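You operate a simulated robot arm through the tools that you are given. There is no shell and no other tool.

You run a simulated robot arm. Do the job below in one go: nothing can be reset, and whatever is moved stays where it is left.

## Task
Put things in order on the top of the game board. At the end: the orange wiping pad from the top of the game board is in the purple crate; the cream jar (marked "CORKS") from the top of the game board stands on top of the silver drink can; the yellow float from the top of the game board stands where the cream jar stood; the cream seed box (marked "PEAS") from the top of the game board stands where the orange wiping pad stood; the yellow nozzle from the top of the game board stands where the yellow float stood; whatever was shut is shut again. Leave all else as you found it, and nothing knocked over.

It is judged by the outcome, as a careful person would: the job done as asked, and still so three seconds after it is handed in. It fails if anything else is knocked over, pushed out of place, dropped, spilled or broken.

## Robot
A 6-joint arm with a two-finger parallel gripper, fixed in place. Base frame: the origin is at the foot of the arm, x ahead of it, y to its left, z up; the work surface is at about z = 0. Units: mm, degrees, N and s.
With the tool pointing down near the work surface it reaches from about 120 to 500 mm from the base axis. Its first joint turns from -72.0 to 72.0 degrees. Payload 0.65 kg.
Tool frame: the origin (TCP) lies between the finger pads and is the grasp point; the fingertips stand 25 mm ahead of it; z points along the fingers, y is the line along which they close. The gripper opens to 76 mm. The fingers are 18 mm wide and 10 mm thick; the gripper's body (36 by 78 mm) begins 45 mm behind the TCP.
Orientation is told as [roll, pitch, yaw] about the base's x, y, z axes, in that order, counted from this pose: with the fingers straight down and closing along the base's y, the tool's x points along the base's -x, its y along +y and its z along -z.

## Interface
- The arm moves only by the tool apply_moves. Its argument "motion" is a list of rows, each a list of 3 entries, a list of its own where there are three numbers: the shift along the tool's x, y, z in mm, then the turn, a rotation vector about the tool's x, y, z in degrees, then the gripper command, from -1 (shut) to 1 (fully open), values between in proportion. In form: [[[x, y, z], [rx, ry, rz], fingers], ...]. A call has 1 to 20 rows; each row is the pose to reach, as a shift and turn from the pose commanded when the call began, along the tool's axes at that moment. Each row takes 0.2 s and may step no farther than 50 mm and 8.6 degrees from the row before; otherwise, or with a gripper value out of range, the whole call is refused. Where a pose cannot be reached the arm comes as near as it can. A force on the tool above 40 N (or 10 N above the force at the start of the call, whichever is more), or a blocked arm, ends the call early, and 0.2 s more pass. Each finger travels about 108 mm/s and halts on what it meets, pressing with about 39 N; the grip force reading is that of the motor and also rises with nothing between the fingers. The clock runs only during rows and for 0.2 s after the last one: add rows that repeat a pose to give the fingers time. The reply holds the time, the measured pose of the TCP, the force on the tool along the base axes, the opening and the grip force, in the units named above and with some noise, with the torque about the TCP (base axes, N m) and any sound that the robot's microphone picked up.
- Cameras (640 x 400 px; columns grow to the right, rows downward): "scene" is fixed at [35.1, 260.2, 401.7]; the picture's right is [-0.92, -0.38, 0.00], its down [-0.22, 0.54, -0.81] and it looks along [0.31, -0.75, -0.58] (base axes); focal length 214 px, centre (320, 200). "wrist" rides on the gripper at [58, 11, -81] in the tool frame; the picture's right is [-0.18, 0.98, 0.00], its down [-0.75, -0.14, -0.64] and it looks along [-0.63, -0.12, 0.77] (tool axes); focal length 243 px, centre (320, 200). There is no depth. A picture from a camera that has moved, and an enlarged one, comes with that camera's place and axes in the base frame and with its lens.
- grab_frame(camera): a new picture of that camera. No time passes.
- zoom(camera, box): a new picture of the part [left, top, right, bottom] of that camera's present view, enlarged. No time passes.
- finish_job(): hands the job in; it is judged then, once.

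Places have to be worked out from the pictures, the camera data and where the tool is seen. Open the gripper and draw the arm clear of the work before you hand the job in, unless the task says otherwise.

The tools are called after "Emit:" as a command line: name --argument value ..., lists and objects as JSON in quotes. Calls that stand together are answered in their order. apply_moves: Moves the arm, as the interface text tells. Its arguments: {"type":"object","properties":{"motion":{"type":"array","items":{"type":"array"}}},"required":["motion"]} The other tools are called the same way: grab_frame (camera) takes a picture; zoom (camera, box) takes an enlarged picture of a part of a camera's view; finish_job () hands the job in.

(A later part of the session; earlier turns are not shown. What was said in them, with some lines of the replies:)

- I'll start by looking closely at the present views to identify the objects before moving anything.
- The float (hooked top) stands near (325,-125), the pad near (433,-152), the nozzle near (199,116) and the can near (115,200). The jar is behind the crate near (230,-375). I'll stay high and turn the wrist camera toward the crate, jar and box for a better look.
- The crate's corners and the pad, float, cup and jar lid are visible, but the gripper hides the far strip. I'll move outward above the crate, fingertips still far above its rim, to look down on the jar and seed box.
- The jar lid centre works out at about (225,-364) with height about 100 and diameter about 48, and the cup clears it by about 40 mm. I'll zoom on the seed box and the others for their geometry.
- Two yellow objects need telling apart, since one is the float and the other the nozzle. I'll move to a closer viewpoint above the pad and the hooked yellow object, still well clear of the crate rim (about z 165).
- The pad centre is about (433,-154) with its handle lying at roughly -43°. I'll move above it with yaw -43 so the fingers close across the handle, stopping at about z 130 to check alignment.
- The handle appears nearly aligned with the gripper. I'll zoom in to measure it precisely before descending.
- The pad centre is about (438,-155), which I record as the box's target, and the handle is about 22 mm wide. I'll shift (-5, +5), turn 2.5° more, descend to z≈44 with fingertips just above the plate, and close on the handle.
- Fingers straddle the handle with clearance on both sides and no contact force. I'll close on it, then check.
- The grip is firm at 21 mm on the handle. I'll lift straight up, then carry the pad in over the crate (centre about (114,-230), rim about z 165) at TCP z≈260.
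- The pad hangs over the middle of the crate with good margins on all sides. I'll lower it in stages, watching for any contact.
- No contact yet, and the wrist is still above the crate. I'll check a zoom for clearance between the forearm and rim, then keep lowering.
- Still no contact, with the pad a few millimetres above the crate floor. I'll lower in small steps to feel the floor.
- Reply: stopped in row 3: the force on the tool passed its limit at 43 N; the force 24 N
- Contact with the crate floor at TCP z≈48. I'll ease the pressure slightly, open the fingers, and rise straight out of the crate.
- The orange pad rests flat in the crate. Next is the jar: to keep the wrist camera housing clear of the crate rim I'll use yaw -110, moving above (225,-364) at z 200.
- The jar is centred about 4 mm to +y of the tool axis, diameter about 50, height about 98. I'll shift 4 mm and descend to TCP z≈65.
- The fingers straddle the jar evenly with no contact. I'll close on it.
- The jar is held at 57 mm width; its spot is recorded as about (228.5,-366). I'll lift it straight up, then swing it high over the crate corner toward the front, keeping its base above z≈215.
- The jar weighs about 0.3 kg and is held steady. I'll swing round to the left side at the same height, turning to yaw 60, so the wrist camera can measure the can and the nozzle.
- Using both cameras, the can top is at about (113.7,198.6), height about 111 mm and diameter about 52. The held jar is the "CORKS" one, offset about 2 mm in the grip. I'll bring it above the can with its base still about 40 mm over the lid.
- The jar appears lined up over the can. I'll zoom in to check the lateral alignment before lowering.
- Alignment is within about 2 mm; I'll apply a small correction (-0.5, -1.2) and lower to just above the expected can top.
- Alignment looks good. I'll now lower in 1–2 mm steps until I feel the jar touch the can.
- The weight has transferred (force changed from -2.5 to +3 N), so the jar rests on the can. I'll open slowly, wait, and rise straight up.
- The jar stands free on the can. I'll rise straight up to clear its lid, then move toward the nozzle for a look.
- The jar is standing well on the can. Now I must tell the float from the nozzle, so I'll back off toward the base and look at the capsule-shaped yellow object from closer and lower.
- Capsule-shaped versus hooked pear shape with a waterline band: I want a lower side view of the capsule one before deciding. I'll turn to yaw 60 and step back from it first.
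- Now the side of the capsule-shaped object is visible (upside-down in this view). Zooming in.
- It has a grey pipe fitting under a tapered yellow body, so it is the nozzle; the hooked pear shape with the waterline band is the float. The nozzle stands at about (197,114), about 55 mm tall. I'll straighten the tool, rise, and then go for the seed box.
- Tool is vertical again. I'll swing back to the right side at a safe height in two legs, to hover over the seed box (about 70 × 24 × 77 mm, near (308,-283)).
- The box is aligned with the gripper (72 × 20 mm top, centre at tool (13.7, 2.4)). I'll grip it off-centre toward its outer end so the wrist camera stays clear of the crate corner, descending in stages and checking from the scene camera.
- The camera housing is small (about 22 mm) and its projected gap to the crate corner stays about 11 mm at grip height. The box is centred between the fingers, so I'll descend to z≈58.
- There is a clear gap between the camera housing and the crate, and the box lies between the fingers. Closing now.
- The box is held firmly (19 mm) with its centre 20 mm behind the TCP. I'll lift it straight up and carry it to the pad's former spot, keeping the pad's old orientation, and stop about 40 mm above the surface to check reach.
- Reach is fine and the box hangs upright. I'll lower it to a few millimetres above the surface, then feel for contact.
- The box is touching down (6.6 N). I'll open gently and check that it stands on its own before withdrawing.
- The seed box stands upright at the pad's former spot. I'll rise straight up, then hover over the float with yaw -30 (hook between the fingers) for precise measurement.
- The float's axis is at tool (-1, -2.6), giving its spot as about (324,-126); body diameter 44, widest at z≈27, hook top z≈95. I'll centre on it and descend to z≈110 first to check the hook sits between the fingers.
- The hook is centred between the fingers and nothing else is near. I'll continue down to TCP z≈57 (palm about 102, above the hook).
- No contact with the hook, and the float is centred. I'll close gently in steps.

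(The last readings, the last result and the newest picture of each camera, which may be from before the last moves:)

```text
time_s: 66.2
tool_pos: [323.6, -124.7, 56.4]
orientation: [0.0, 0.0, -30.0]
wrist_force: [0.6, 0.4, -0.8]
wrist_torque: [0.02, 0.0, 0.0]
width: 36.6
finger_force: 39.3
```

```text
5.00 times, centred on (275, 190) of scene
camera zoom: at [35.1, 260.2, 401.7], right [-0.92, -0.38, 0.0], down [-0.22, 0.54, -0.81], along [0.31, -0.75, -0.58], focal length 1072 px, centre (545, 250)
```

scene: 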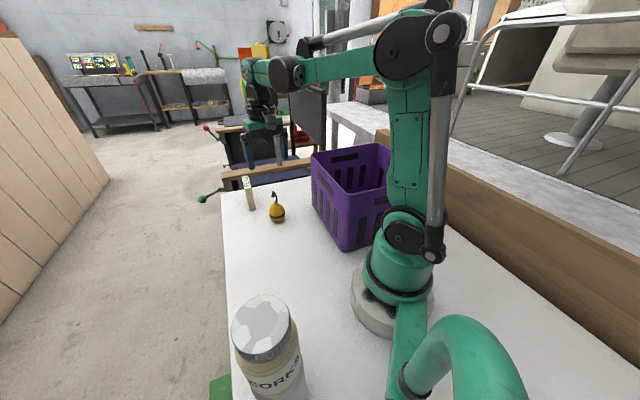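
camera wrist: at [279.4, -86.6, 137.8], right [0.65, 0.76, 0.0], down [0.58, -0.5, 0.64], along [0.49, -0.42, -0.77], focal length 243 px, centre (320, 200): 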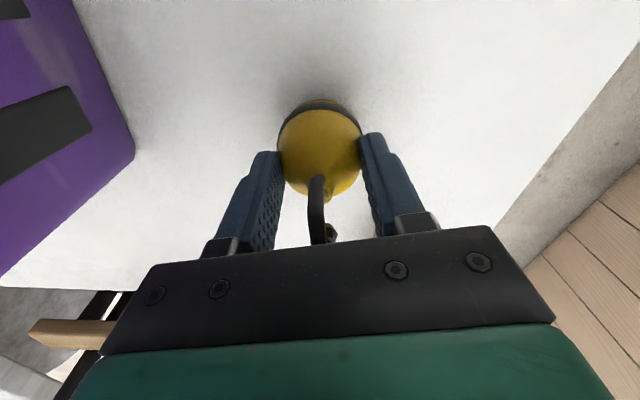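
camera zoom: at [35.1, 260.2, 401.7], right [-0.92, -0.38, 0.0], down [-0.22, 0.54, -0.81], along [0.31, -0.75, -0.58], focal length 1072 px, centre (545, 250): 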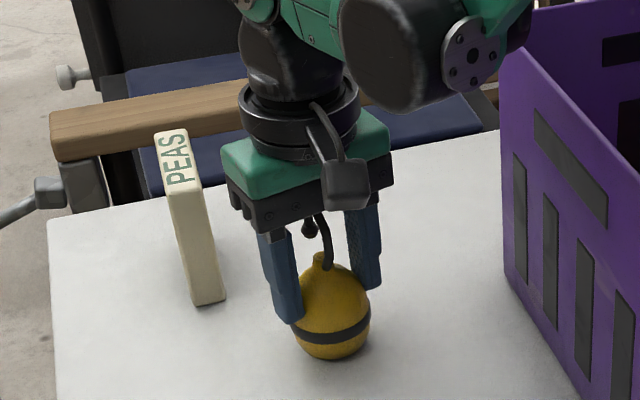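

Grip closed at 36.6 mm, slightly above the widest part. I'll test with a very small slow lift and check for slipping.

Emit:
apply_moves --motion '[[[0, 0, -1], [0, 0, 0], -0.3], [[0, 0, -2], [0, 0, 0], -0.3], [[0, 0, -4], [0, 0, 0], -0.3], [[0, 0, -6], [0, 0, 0], -0.3], [[0, 0, -6], [0, 0, 0], -0.3]]'

Emit:
grab_frame --camera "wrist"

Emit:
zoom --camera "scene" --box '[230, 150, 320, 230]'

```text
time_s: 67.4
tool_pos: [323.1, -126.2, 62.5]
orientation: [0.0, 0.1, -30.0]
wrist_force: [-0.2, 1.0, -1.4]
wrist_torque: [-0.01, -0.01, 0.01]
width: 36.4
finger_force: 38.9
```

```text
taken
camera wrist: at [279.0, -86.6, 143.5], right [0.65, 0.76, 0.0], down [0.58, -0.5, 0.64], along [0.49, -0.42, -0.77], focal length 243 px, centre (320, 200)
```

wrist: 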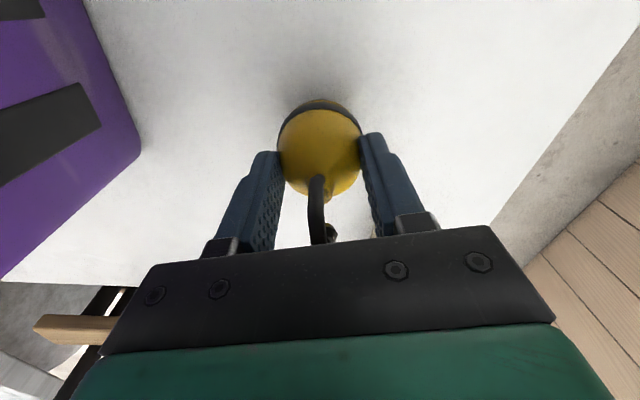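

```text
5.00 times, centred on (275, 190) of scene
camera zoom: at [35.1, 260.2, 401.7], right [-0.92, -0.38, 0.0], down [-0.22, 0.54, -0.81], along [0.31, -0.75, -0.58], focal length 1072 px, centre (545, 250)
```

zoom: 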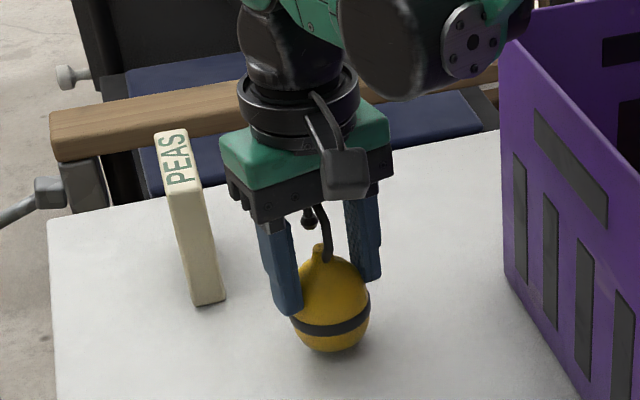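

The float lifted 6 mm cleanly with no change in grip width. I'll zoom in on the contact and lift a bit further to confirm there is no creep.

Emit:
zoom --camera "wrist" --box '[240, 80, 400, 250]'

Emit:
apply_moves --motion '[[[0, 0, -2], [0, 0, 0], -0.3], [[0, 0, -5], [0, 0, 0], -0.3], [[0, 0, -8], [0, 0, 0], -0.3], [[0, 0, -8], [0, 0, 0], -0.3], [[0, 0, -8], [0, 0, 0], -0.3], [[0, 0, -8], [0, 0, 0], -0.3], [[0, 0, -8], [0, 0, 0], -0.3]]'

Emit:
zoom --camera "wrist" --box '[240, 80, 400, 250]'

```text
2.35 times, centred on (320, 165) of wrist
camera zoom: at [279.0, -86.6, 143.5], right [0.65, 0.76, 0.0], down [0.58, -0.5, 0.64], along [0.49, -0.42, -0.77], focal length 571 px, centre (320, 282)
```

zoom: 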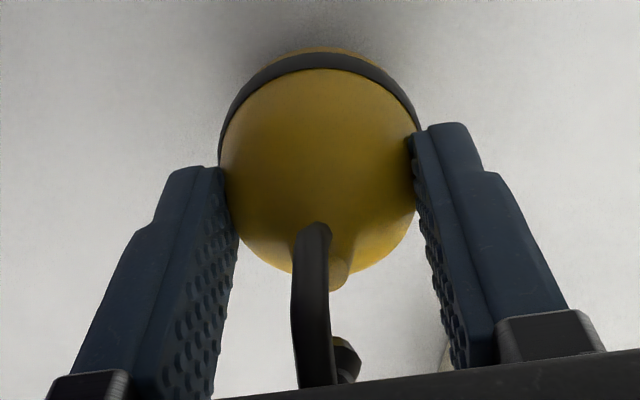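

```text
time_s: 69.0
tool_pos: [323.0, -127.7, 70.4]
orientation: [-0.1, 0.0, -30.0]
wrist_force: [0.2, -0.6, -0.2]
wrist_torque: [0.0, 0.06, 0.01]
width: 36.5
finger_force: 39.4
```

```text
2.35 times, centred on (320, 165) of wrist
camera zoom: at [279.1, -86.8, 151.7], right [0.65, 0.76, 0.0], down [0.58, -0.5, 0.64], along [0.49, -0.42, -0.77], focal length 571 px, centre (320, 282)
```

zoom: 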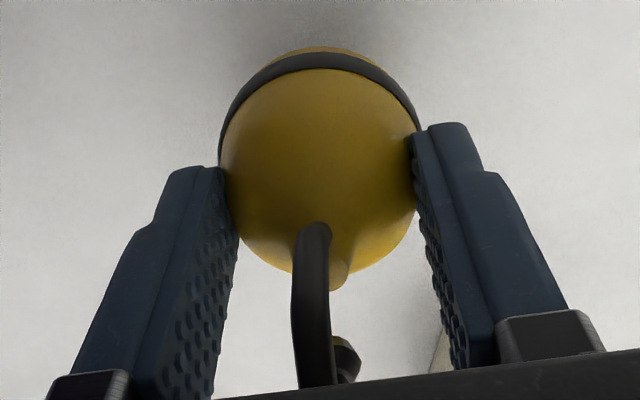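

No creep at all, so the grip is secure. I'll lift smoothly to z≈250, then carry the float over to the jar's former spot with a gradual turn to yaw -110.

Emit:
apply_moves --motion '[[[0, 0, -8], [0, 0, 0], -0.3], [[0, 0, -24], [0, 0, 0], -0.3], [[0, 0, -42], [0, 0, 0], -0.3], [[0, 0, -62], [0, 0, 0], -0.3], [[0, 0, -82], [0, 0, 0], -0.3], [[0, 0, -102], [0, 0, 0], -0.3], [[0, 0, -122], [0, 0, 0], -0.3], [[0, 0, -142], [0, 0, 0], -0.3], [[0, 0, -160], [0, 0, 0], -0.3], [[0, 0, -172], [0, 0, 0], -0.3], [[0, 0, -180], [0, 0, 0], -0.3], [[0, 0, -180], [0, 0, 0], -0.3]]'

Emit:
zoom --camera "wrist" --box '[240, 80, 400, 250]'

```text
time_s: 71.6
tool_pos: [323.2, -127.2, 250.8]
orientation: [0.0, 0.0, -29.9]
wrist_force: [0.2, 0.0, -0.8]
wrist_torque: [-0.03, 0.01, -0.02]
width: 36.7
finger_force: 39.0
```

```text
2.35 times, centred on (320, 165) of wrist
camera zoom: at [279.0, -87.0, 332.2], right [0.65, 0.76, 0.0], down [0.58, -0.5, 0.64], along [0.49, -0.42, -0.77], focal length 571 px, centre (320, 282)
```

zoom: 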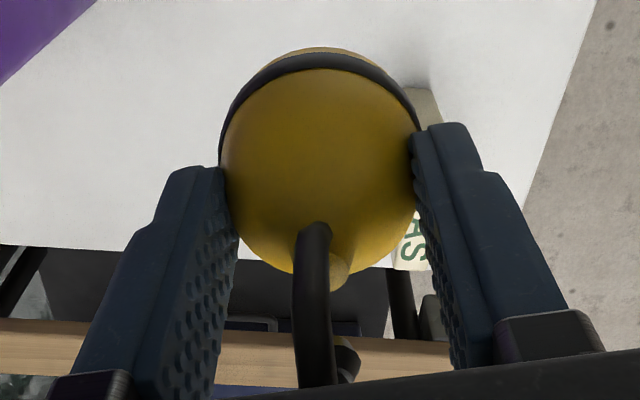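

Still steady in the grip. Carrying it across now at this height, descending slightly only once past the crate.

Emit:
apply_moves --motion '[[[-1.3, -8.5, 0], [0, 0, 3], -0.3], [[-3.8, -25.6, 0], [0, 0, 8], -0.3], [[-6.3, -42.6, 0], [0, 0, 13], -0.3], [[-8.8, -59.6, 0], [0, 0, 18], -0.3], [[-11.3, -76.7, 0], [0, 0, 23], -0.3], [[-13.8, -93.7, 0], [0, 0, 28], -0.3], [[-16.3, -110.8, 0], [0, 0, 33], -0.3], [[-18.8, -127.8, 0], [0, 0, 38], -0.3], [[-21.4, -144.8, 0], [0, 0, 43], -0.3], [[-23.9, -161.9, 0], [0, 0, 48], -0.3], [[-26.4, -178.9, 0], [0, 0, 53], -0.3], [[-28.9, -196, 4], [0, 0, 58], -0.3], [[-31.4, -213, 12], [0, 0, 63], -0.3], [[-33.9, -230, 22], [0, 0, 69], -0.3], [[-36, -244, 31], [0, 0, 75], -0.3], [[-37.2, -252, 37], [0, 0, 78], -0.3], [[-37.7, -255.6, 40], [0, 0, 80], -0.3], [[-37.7, -255.6, 40], [0, 0, 80], -0.3]]'

Emit:
grab_frame --camera "wrist"

Emit:
grab_frame --camera "scene"

```text
time_s: 75.4
tool_pos: [228.9, -368.0, 210.3]
orientation: [0.0, 0.0, -110.1]
wrist_force: [0.1, -0.4, -1.2]
wrist_torque: [-0.01, 0.03, 0.03]
width: 36.4
finger_force: 38.8
```

```text
taken
camera wrist: at [259.6, -314.9, 291.3], right [0.86, -0.51, 0.0], down [-0.39, -0.66, 0.64], along [-0.33, -0.55, -0.77], focal length 243 px, centre (320, 200)
```

wrist: 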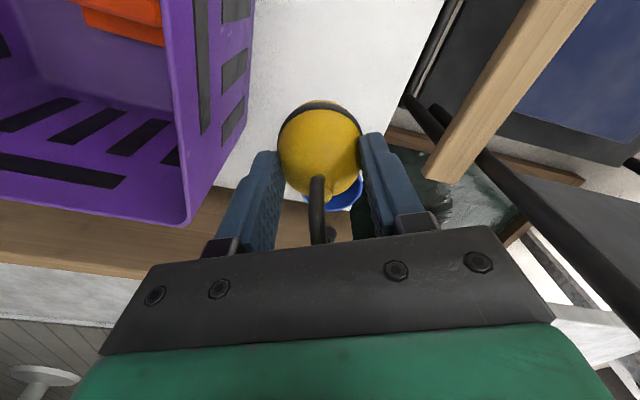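

```text
taken
```

scene: 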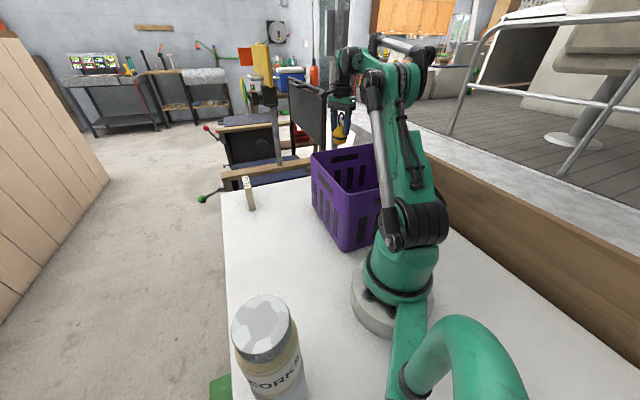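

Position matches the jar's old spot within a millimetre or two. I'll descend straight down to just above the surface.

Emit:
apply_moves --motion '[[[-0.5, 0, 6], [0, 0, 0], -0.3], [[-1.5, 0, 20], [0, 0, 0], -0.3], [[-1.5, 0, 38], [0, 0, 0], -0.3], [[-1.5, 0, 58], [0, 0, 0], -0.3], [[-1.5, 0, 78], [0, 0, 0], -0.3], [[-1.5, 0, 98], [0, 0, 0], -0.3], [[-1.5, 0, 116], [0, 0, 0], -0.3], [[-1.5, 0, 132], [0, 0, 0], -0.3], [[-1.5, 0, 143], [0, 0, 0], -0.3], [[-1.5, 0, 149], [0, 0, 0], -0.3], [[-1.5, 0, 150], [0, 0, 0], -0.3], [[-1.5, 0, 150], [0, 0, 0], -0.3]]'

Emit:
grab_frame --camera "wrist"

```text
time_s: 78.0
tool_pos: [227.6, -368.8, 61.0]
orientation: [-0.1, -0.1, -110.0]
wrist_force: [-0.6, -0.4, 0.3]
wrist_torque: [0.03, -0.01, 0.01]
width: 36.3
finger_force: 39.0
```

```text
taken
camera wrist: at [259.1, -315.5, 141.8], right [0.86, -0.51, 0.0], down [-0.39, -0.66, 0.64], along [-0.33, -0.55, -0.77], focal length 243 px, centre (320, 200)
```

wrist: 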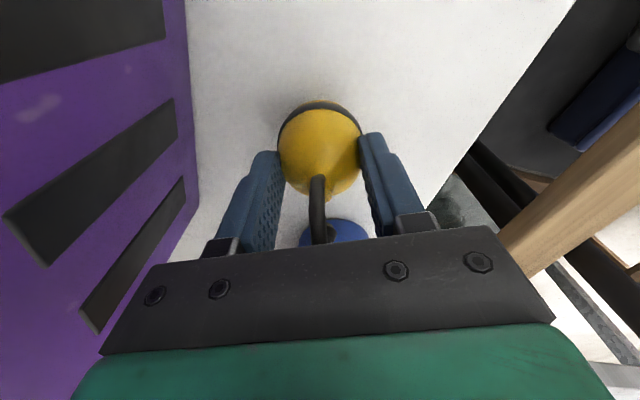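

Emit:
apply_moves --motion '[[[0, 0, 1], [0, 0, 0], -0.3], [[0, 0, 2], [0, 0, 0], -0.3], [[0, 0, 3], [0, 0, 0], -0.3], [[0, 0, 3], [0, 0, 0], -0.3]]'

```text
time_s: 79.0
tool_pos: [228.3, -367.0, 57.0]
orientation: [0.1, 0.0, -110.0]
wrist_force: [0.1, -0.2, 0.2]
wrist_torque: [-0.01, -0.01, 0.02]
width: 36.6
finger_force: 38.8
```

The float should be within a millimetre of the surface. I'll go down in half-millimetre steps to feel the touch.

Emit:
apply_moves --motion '[[[0, 0, 0.5], [0, 0, 0], -0.3], [[0, 0, 1], [0, 0, 0], -0.3], [[0, 0, 1], [0, 0, 0], -0.3]]'

```text
time_s: 79.8
tool_pos: [227.8, -367.9, 56.6]
orientation: [0.0, 0.0, -110.0]
wrist_force: [0.4, -2.1, 28.3]
wrist_torque: [-0.18, -0.06, 0.02]
width: 36.5
finger_force: 39.0
```

Firm contact (28 N); I'll ease up half a millimetre, then open slowly.

Emit:
apply_moves --motion '[[[0, 0, -0.5], [0, 0, 0], -0.3], [[0, 0, -0.5], [0, 0, 0], -0.3]]'

```text
time_s: 80.4
tool_pos: [228.1, -367.8, 57.2]
orientation: [0.0, -0.2, -110.1]
wrist_force: [1.8, -1.3, 10.3]
wrist_torque: [-0.11, -0.09, 0.02]
width: 36.4
finger_force: 38.8
```

Emit:
apply_moves --motion '[[[0, 0, -0.2], [0, 0, 0], -0.02], [[0, 0, -0.2], [0, 0, 0], 0.05], [[0, 0, -0.2], [0, 0, 0], 0.2], [[0, 0, -0.2], [0, 0, 0], 0.5], [[0, 0, -0.2], [0, 0, 0], 0.8], [[0, 0, -0.2], [0, 0, 0], 0.8]]'

Emit:
grab_frame --camera "wrist"

```text
time_s: 81.8
tool_pos: [226.2, -368.1, 57.4]
orientation: [0.0, 0.0, -110.0]
wrist_force: [0.7, 0.9, 0.7]
wrist_torque: [-0.03, -0.01, -0.02]
width: 68.3
finger_force: 0.0
```

```text
taken
camera wrist: at [258.6, -315.8, 138.4], right [0.86, -0.51, 0.0], down [-0.39, -0.66, 0.64], along [-0.33, -0.55, -0.77], focal length 243 px, centre (320, 200)
```

wrist: 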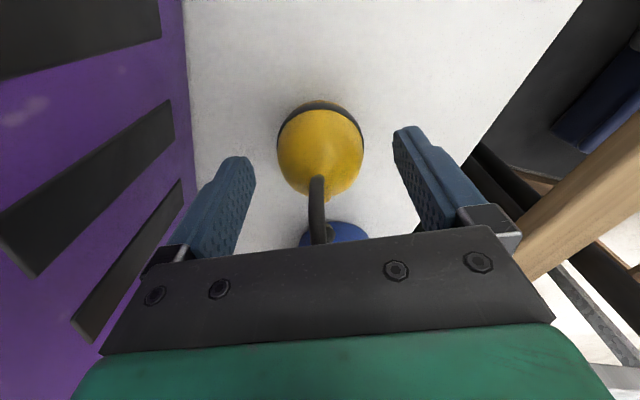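

The float stands free on the jar's old spot. I'll withdraw straight up.

Emit:
apply_moves --motion '[[[0, 0, -8], [0, 0, 0], 0.8], [[0, 0, -22], [0, 0, 0], 0.8], [[0, 0, -42], [0, 0, 0], 0.8], [[0, 0, -65], [0, 0, 0], 0.8], [[0, 0, -90], [0, 0, 0], 0.8], [[0, 0, -120], [0, 0, 0], 0.8], [[0, 0, -150], [0, 0, 0], 0.8], [[0, 0, -150], [0, 0, 0], 0.8]]'

Emit:
grab_frame --camera "wrist"

```text
time_s: 83.6
tool_pos: [227.7, -368.1, 208.2]
orientation: [0.0, 0.0, -109.9]
wrist_force: [-0.2, -0.2, -0.2]
wrist_torque: [0.0, -0.02, -0.03]
width: 68.4
finger_force: 0.1
```

```text
taken
camera wrist: at [258.8, -316.4, 288.7], right [0.86, -0.51, 0.0], down [-0.39, -0.66, 0.64], along [-0.33, -0.55, -0.77], focal length 243 px, centre (320, 200)
```

wrist: 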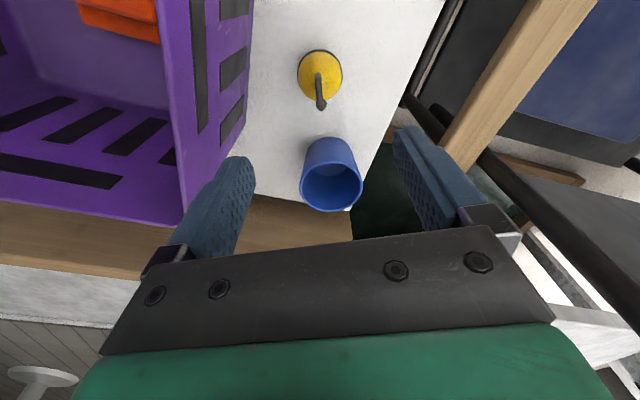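

Float and cup are undisturbed. Now I'll swing back to the left side to pick up the nozzle at about (197,114).

Emit:
apply_moves --motion '[[[24, -6.4, -15], [0, 0, -8], 1], [[47.9, -12.8, -30], [0, 0, -16], 1], [[71.9, -19.1, -45], [0, 0, -24], 1], [[95.9, -25.5, -60], [0, 0, -32], 1], [[119.9, -31.9, -72], [0, 0, -40], 1], [[143.8, -38.3, -72], [0, 0, -48], 1], [[167.8, -44.7, -72], [0, 0, -56], 1], [[191.8, -51, -72], [0, 0, -64], 1], [[215.7, -57.4, -72], [0, 0, -72], 1], [[239.7, -63.8, -72], [0, 0, -80], 1]]'

Emit:
apply_moves --motion '[[[16.3, 17.6, 5], [0, 0, -6], 1], [[32.6, 35.2, 10], [0, 0, -12], 1], [[48.9, 52.8, 20], [0, 0, -18], 1], [[65.2, 70.4, 32], [0, 0, -24], 1], [[81.5, 88, 45], [0, 0, -30], 1], [[97.7, 105.7, 58], [0, 0, -36], 1], [[114, 123.3, 71], [0, 0, -42], 1], [[130.3, 140.9, 84], [0, 0, -48], 1], [[146.6, 158.5, 97], [0, 0, -54], 1], [[162.9, 176.1, 110], [0, 0, -60], 1], [[162.9, 176.1, 110], [0, 0, -60], 1]]'

Emit:
grab_frame --camera "wrist"

Emit:
grab_frame --camera "scene"

```text
time_s: 85.8
tool_pos: [250.0, -121.1, 279.0]
orientation: [0.0, 0.0, -29.8]
wrist_force: [0.0, 0.6, 0.7]
wrist_torque: [0.03, 0.03, -0.01]
width: 75.9
finger_force: 0.0
```

```text
time_s: 88.2
tool_pos: [198.1, 112.5, 168.1]
orientation: [0.0, 0.0, 30.0]
wrist_force: [0.1, -0.6, 0.3]
wrist_torque: [0.01, 0.02, 0.01]
width: 76.0
finger_force: 0.1
```

```text
taken
camera wrist: at [141.9, 94.6, 249.7], right [-0.33, 0.94, 0.0], down [0.72, 0.26, 0.64], along [0.61, 0.21, -0.77], focal length 243 px, centre (320, 200)
```

wrist: 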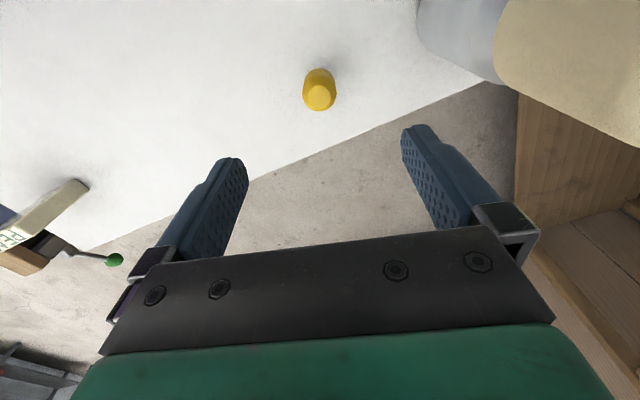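

```text
taken
```

scene: 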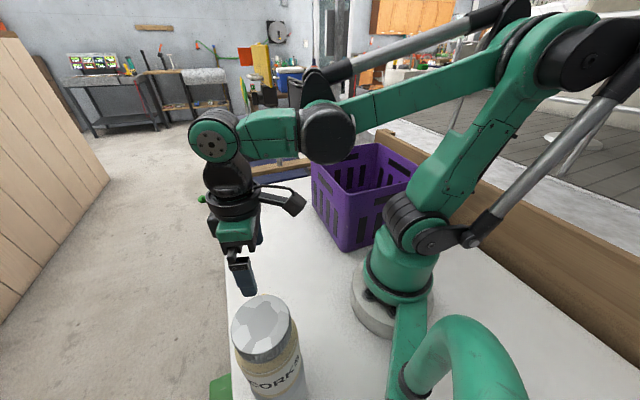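

Emit:
zoom --camera "wrist" --box '[290, 55, 350, 125]'

```text
5.71 times, centred on (320, 90) of wrist
camera zoom: at [141.9, 94.6, 249.7], right [-0.33, 0.94, 0.0], down [0.72, 0.26, 0.64], along [0.61, 0.21, -0.77], focal length 1386 px, centre (320, 829)
```

zoom: 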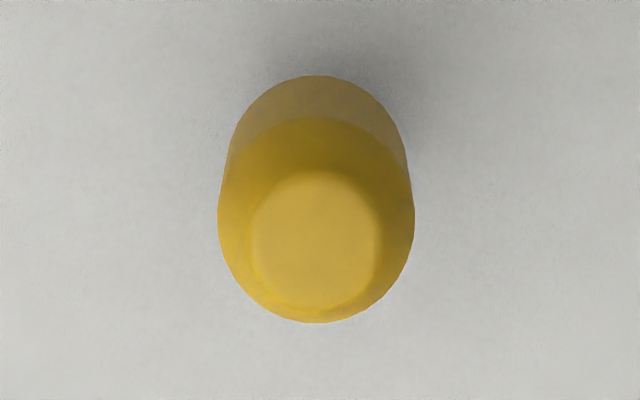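

The nozzle is within 1 mm of the tool axis, body about 27 mm wide. I'll descend to TCP z≈38 and grip its yellow body.

Emit:
apply_moves --motion '[[[0, -1, 15], [0, 0, 0], 1], [[0, -1, 38], [0, 0, 0], 1], [[0, -1, 62], [0, 0, 0], 1], [[0, -1, 85], [0, 0, 0], 1], [[0, -1, 105], [0, 0, 0], 1], [[0, -1, 120], [0, 0, 0], 1], [[0, -1, 128], [0, 0, 0], 1], [[0, -1, 131], [0, 0, 0], 1], [[0, -1, 131], [0, 0, 0], 1]]'

Emit:
grab_frame --camera "wrist"

```text
time_s: 90.2
tool_pos: [196.6, 111.0, 37.2]
orientation: [0.0, 0.0, 30.0]
wrist_force: [0.1, 0.0, -0.6]
wrist_torque: [-0.04, 0.01, 0.01]
width: 76.1
finger_force: 0.0
```

```text
taken
camera wrist: at [141.4, 93.1, 119.3], right [-0.33, 0.94, 0.0], down [0.72, 0.25, 0.64], along [0.61, 0.21, -0.77], focal length 243 px, centre (320, 200)
```

wrist: 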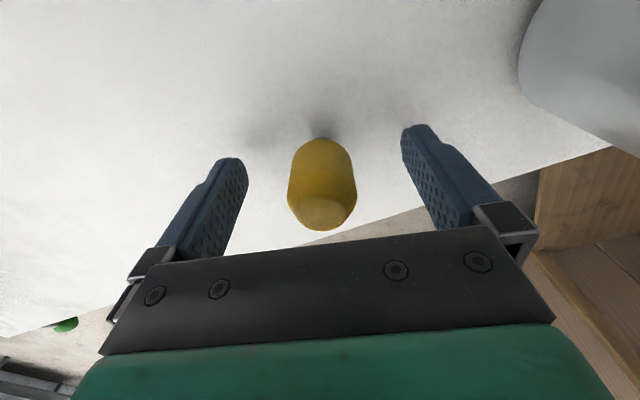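

Centred between the fingers. Closing in steps.

Emit:
apply_moves --motion '[[[0, 0, 0], [0, 0, 0], 0.2], [[0, 0, 0], [0, 0, 0], -0.15], [[0, 0, 0], [0, 0, 0], -0.3], [[0, 0, 0], [0, 0, 0], -0.5], [[0, 0, 0], [0, 0, 0], -0.8], [[0, 0, 0], [0, 0, 0], -0.8]]'

Emit:
grab_frame --camera "wrist"

```text
time_s: 91.6
tool_pos: [196.2, 111.1, 38.1]
orientation: [-0.1, 0.0, 30.0]
wrist_force: [0.0, -1.2, 0.4]
wrist_torque: [0.02, 0.0, 0.01]
width: 26.0
finger_force: 38.3
```

```text
taken
camera wrist: at [141.5, 93.1, 119.4], right [-0.33, 0.94, 0.0], down [0.72, 0.25, 0.64], along [0.61, 0.21, -0.77], focal length 243 px, centre (320, 200)
```

wrist: 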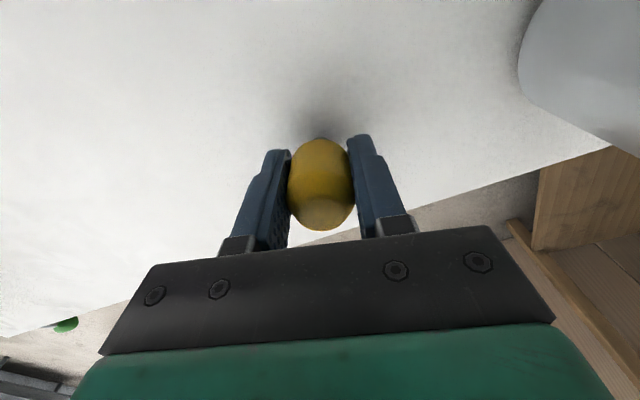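

Gripped at 26 mm. I'll lift it and carry it to the float's former spot at (324,-126).

Emit:
apply_moves --motion '[[[0, 0, -8], [0, 0, 0], -0.8], [[0, 0, -28], [0, 0, 0], -0.8], [[0, 0, -55], [0, 0, 0], -0.8], [[0, 0, -85], [0, 0, 0], -0.8], [[0, 0, -112], [0, 0, 0], -0.8], [[0.5, -15, -112], [0, 0, 3], -0.8], [[1.2, -37, -112], [0, 0, 7], -0.8], [[1.9, -60, -112], [0, 0, 11], -0.8], [[2.6, -83, -112], [0, 0, 15], -0.8], [[3.4, -107, -112], [0, 0, 19], -0.8], [[4.2, -131, -112], [0, 0, 24], -0.8], [[5, -155, -112], [0, 0, 29], -0.8], [[5.7, -179, -112], [0, 0, 34], -0.8], [[6.5, -203, -112], [0, 0, 39], -0.8], [[7.2, -227, -112], [0, 0, 44], -0.8], [[7.9, -248, -112], [0, 0, 47], -0.8], [[8.4, -263, -112], [0, 0, 49], -0.8], [[8.6, -269.5, -112], [0, 0, 50], -0.8], [[8.6, -269.5, -112], [0, 0, 50], -0.8]]'

Emit:
grab_frame --camera "wrist"

Emit:
grab_frame --camera "scene"

```text
time_s: 95.6
tool_pos: [323.9, -126.2, 150.1]
orientation: [0.0, 0.0, -20.0]
wrist_force: [0.3, 0.8, -0.9]
wrist_torque: [0.01, 0.02, 0.0]
width: 26.1
finger_force: 39.4
```

```text
taken
camera wrist: at [273.8, -94.7, 231.2], right [0.51, 0.86, 0.0], down [0.66, -0.39, 0.64], along [0.55, -0.33, -0.77], focal length 243 px, centre (320, 200)
```

wrist: 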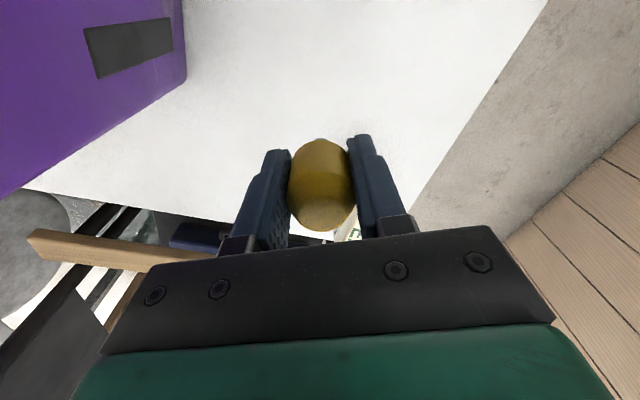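

```text
taken
```

scene: 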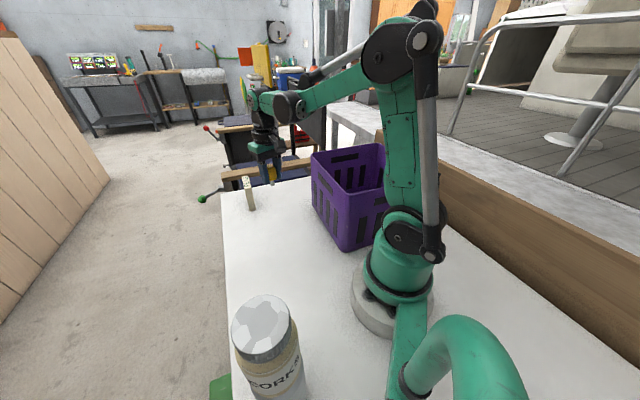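

The nozzle is over the float's old spot. Lowering to a few millimetres above the surface.

Emit:
apply_moves --motion '[[[0, 0, 10], [0, 0, 0], -0.8], [[0, 0, 30], [0, 0, 0], -0.8], [[0, 0, 50], [0, 0, 0], -0.8], [[0, 0, 70], [0, 0, 0], -0.8], [[0, 0, 88], [0, 0, 0], -0.8], [[0, 0, 101], [0, 0, 0], -0.8], [[0, 0, 108], [0, 0, 0], -0.8], [[0, 0, 109], [0, 0, 0], -0.8], [[0, 0, 109], [0, 0, 0], -0.8]]'

Emit:
apply_moves --motion '[[[0, 0, 0.8], [0, 0, 0], -0.8], [[0, 0, 1.6], [0, 0, 0], -0.8], [[0, 0, 2.2], [0, 0, 0], -0.8], [[0, 0, 2.2], [0, 0, 0], -0.8]]'

```text
time_s: 97.6
tool_pos: [325.0, -125.6, 41.6]
orientation: [0.1, 0.0, -20.0]
wrist_force: [0.8, -0.7, 0.0]
wrist_torque: [-0.02, -0.01, 0.0]
width: 26.4
finger_force: 39.2
```

```text
time_s: 98.6
tool_pos: [324.9, -125.2, 38.6]
orientation: [0.0, -0.1, -20.0]
wrist_force: [0.7, 0.9, -0.2]
wrist_torque: [0.03, 0.0, 0.01]
width: 26.4
finger_force: 38.7
```

Emit:
apply_moves --motion '[[[0, 0, 0.4], [0, 0, 0], -0.8], [[0, 0, 0.8], [0, 0, 0], -0.8], [[0, 0, 0.8], [0, 0, 0], -0.8]]'

```text
time_s: 99.4
tool_pos: [324.6, -126.1, 37.7]
orientation: [0.0, 0.0, -20.0]
wrist_force: [0.2, -0.6, 0.2]
wrist_torque: [0.01, 0.0, 0.01]
width: 26.3
finger_force: 39.0
```

Emit:
apply_moves --motion '[[[0, 0, 0.4], [0, 0, 0], -0.8], [[0, 0, 0.8], [0, 0, 0], -0.8], [[0, 0, 0.8], [0, 0, 0], -0.8]]'

Emit:
zoom --camera "scene" --box '[230, 150, 320, 230]'

```text
time_s: 100.2
tool_pos: [324.6, -126.0, 37.2]
orientation: [0.0, -0.1, -20.0]
wrist_force: [1.0, -3.8, 29.4]
wrist_torque: [-0.15, -0.09, 0.0]
width: 26.1
finger_force: 38.9
```

```text
5.00 times, centred on (275, 190) of scene
camera zoom: at [35.0, 260.2, 401.7], right [-0.92, -0.38, 0.0], down [-0.22, 0.54, -0.81], along [0.31, -0.75, -0.58], focal length 1072 px, centre (545, 250)
```

zoom: 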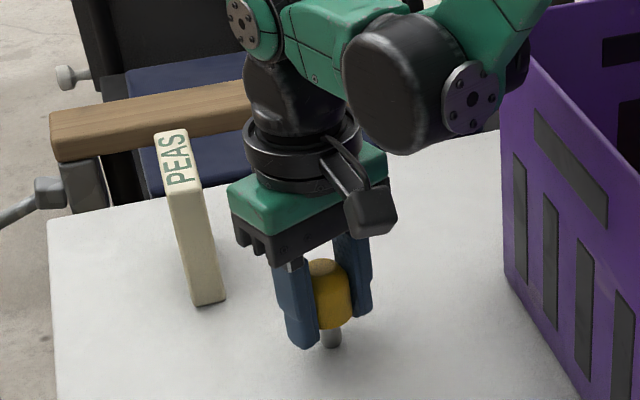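

Contact at 29 N; I'll ease up half a millimetre, then open slowly.

Emit:
apply_moves --motion '[[[0, 0, -0.5], [0, 0, 0], -0.8], [[0, 0, -0.5], [0, 0, 0], -0.8]]'

Emit:
apply_moves --motion '[[[0, 0, 0], [0, 0, 0], -0.3], [[0, 0, 0], [0, 0, 0], -0.2], [[0, 0, 0], [0, 0, 0], 0], [[0, 0, 0], [0, 0, 0], 0.4], [[0, 0, 0], [0, 0, 0], 0.8], [[0, 0, 0], [0, 0, 0], 0.8]]'

Emit:
grab_frame --camera "wrist"

Emit:
zoom --camera "scene" --box '[230, 150, 320, 230]'

```text
time_s: 100.8
tool_pos: [325.2, -124.3, 37.9]
orientation: [0.0, 0.0, -20.0]
wrist_force: [0.6, -3.6, 8.5]
wrist_torque: [-0.11, -0.06, -0.02]
width: 26.4
finger_force: 38.9
```

```text
time_s: 102.2
tool_pos: [324.7, -125.5, 37.9]
orientation: [0.0, 0.0, -20.0]
wrist_force: [0.6, -0.8, 0.0]
wrist_torque: [0.0, -0.03, -0.01]
width: 68.5
finger_force: 0.0
```

```text
taken
camera wrist: at [274.3, -94.5, 119.2], right [0.51, 0.86, 0.0], down [0.66, -0.39, 0.64], along [0.55, -0.33, -0.77], focal length 243 px, centre (320, 200)
```

wrist: 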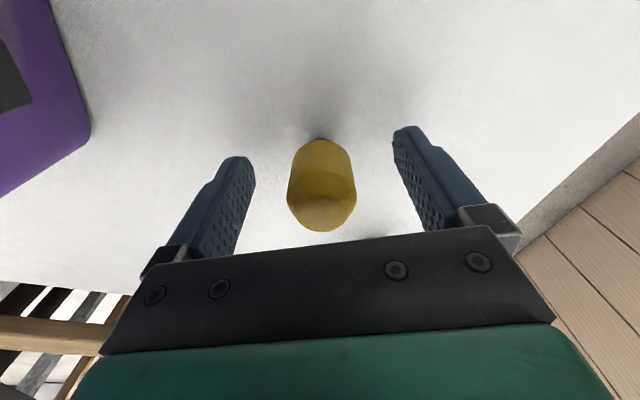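

```text
5.00 times, centred on (275, 190) of scene
camera zoom: at [35.1, 260.2, 401.7], right [-0.92, -0.38, 0.0], down [-0.22, 0.54, -0.81], along [0.31, -0.75, -0.58], focal length 1072 px, centre (545, 250)
```

zoom: 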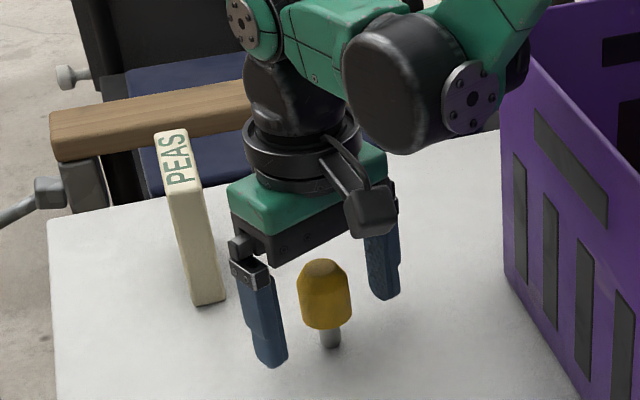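

The nozzle stands by itself. I'll rise straight up and draw the arm back to a high, clear pose near where it started.

Emit:
apply_moves --motion '[[[0, 0, -8], [0, 0, 0], 0.8], [[0, 0, -25], [0, 0, 0], 0.8], [[0, 0, -50], [0, 0, 0], 0.8], [[0, 0, -80], [0, 0, 0], 1], [[0, 0, -115], [0, 0, 0], 1], [[0, 0, -150], [0, 0, 0], 1], [[15, 0, -185], [0, 0, -3], 1], [[35, 8, -220], [0, 0, -6], 1], [[55, 13, -255], [0, 0, -10], 1], [[75, 15, -290], [0, 0, -14], 1], [[88, 16, -325], [0, 0, -17], 1], [[95, 16, -355], [0, 0, -20], 1], [[95, 16, -355], [0, 0, -20], 1]]'

Emit:
grab_frame --camera "wrist"

Emit:
grab_frame --camera "scene"

```text
time_s: 105.0
tool_pos: [239.7, -77.7, 392.8]
orientation: [0.0, 0.0, 0.0]
wrist_force: [-0.2, 0.1, 0.6]
wrist_torque: [0.01, 0.01, 0.02]
width: 76.4
finger_force: 0.1
```

```text
taken
camera wrist: at [182.6, -66.3, 473.9], right [0.18, 0.98, 0.0], down [0.75, -0.14, 0.64], along [0.63, -0.12, -0.77], focal length 243 px, centre (320, 200)
```

wrist: 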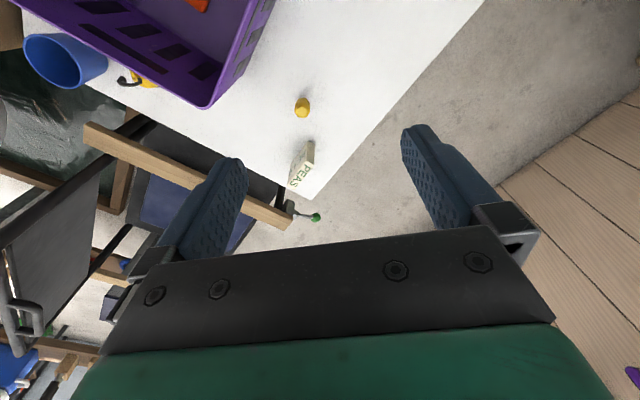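

```text
taken
```

scene: 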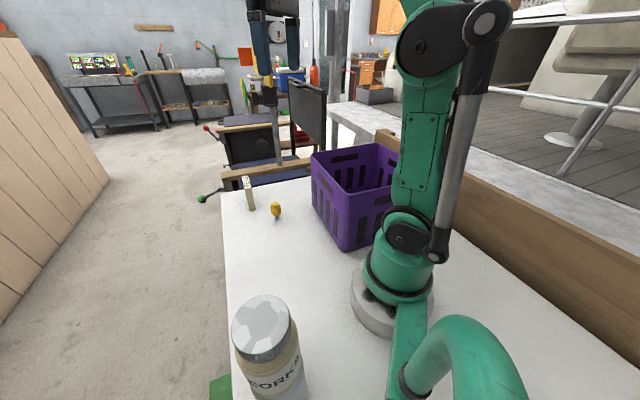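

Everything appears in place. A final close look at each placed object before handing in.

Emit:
zoom --camera "wrist" --box '[240, 70, 380, 210]'

Emit:
zoom --camera "wrist" --box '[10, 0, 250, 130]'

Emit:
zoom --camera "scene" --box '[200, 270, 340, 400]'

Emit:
zoom --camera "scene" --box '[200, 130, 420, 260]'

```text
2.86 times, centred on (310, 140) of wrist
camera zoom: at [182.6, -66.3, 473.9], right [0.18, 0.98, 0.0], down [0.75, -0.14, 0.64], along [0.63, -0.12, -0.77], focal length 693 px, centre (349, 371)
```

zoom: 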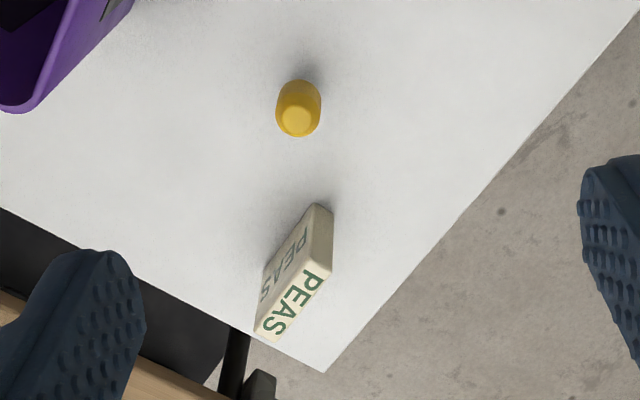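

```text
2.67 times, centred on (130, 65) of wrist
camera zoom: at [182.6, -66.3, 473.9], right [0.18, 0.98, 0.0], down [0.75, -0.14, 0.64], along [0.63, -0.12, -0.77], focal length 647 px, centre (827, 560)
```

zoom: 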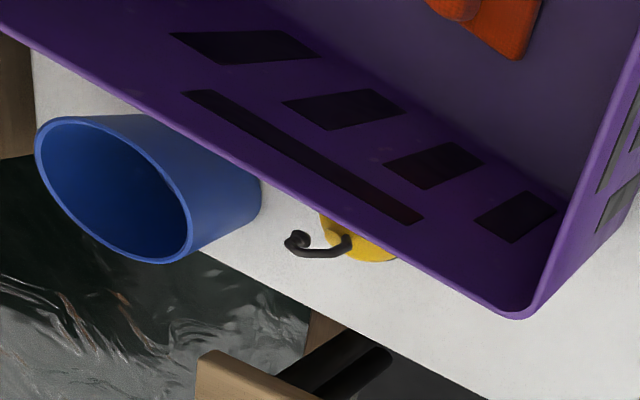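

```text
3.08 times, centred on (270, 335) of scene
camera zoom: at [35.1, 260.2, 401.7], right [-0.92, -0.38, 0.0], down [-0.22, 0.54, -0.81], along [0.31, -0.75, -0.58], focal length 660 px, centre (474, -215)
```

zoom: 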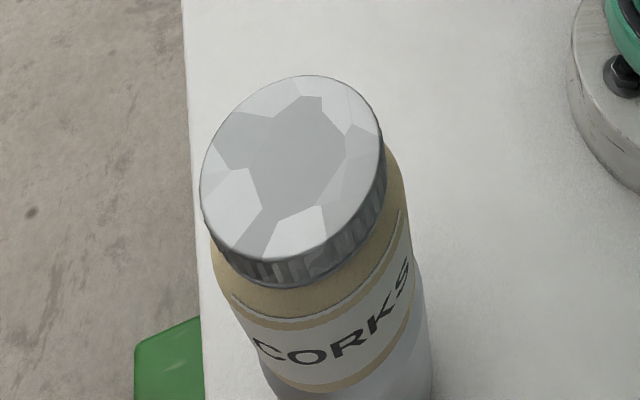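

```text
2.91 times, centred on (310, 195) of scene
camera zoom: at [35.1, 260.2, 401.7], right [-0.92, -0.38, 0.0], down [-0.22, 0.54, -0.81], along [0.31, -0.75, -0.58], focal length 624 px, centre (349, 214)
```

zoom: 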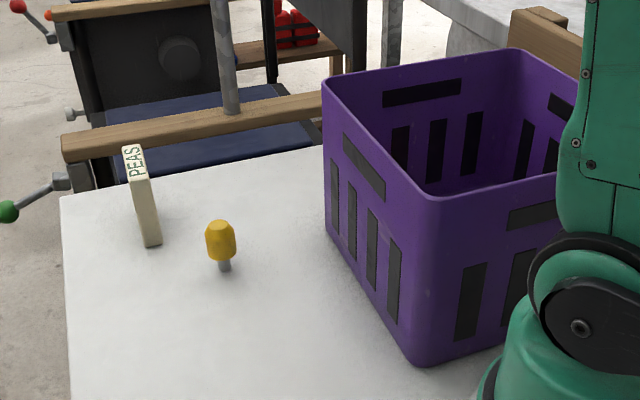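

The pad is in the crate, the CORKS jar is on the can, and the float is at the jar's old spot. The PEAS box is at the pad's spot and the nozzle at the float's. All stand upright, cup and crate are unmoved, and the gripper is open and clear, so I'm handing the job in.

Emit:
finish_job

```text
The job is handed in.
```

The job is handed in. In the last pictures everything was where you asked and standing upright.

- **Orange wiping pad:** lying flat on the floor of the purple crate.
- **Cream jar ("CORKS"):** standing on top of the silver drink can, centred to within a few millimetres.
- **Yellow float:** standing where the jar stood. I took the float to be the hooked, pear-shaped piece with the black band.
- **Seed box ("PEAS"):** standing where the pad lay, turned the same way as the pad was.
- **Yellow nozzle:** standing where the float stood. I took the nozzle to be the piece with the grey pipe fitting under its body.

I found nothing that had been opened, so nothing needed shutting again. Nothing was knocked over, and the cup, crate and can looked unmoved at the end. The gripper is open and the arm is drawn up clear of the work.
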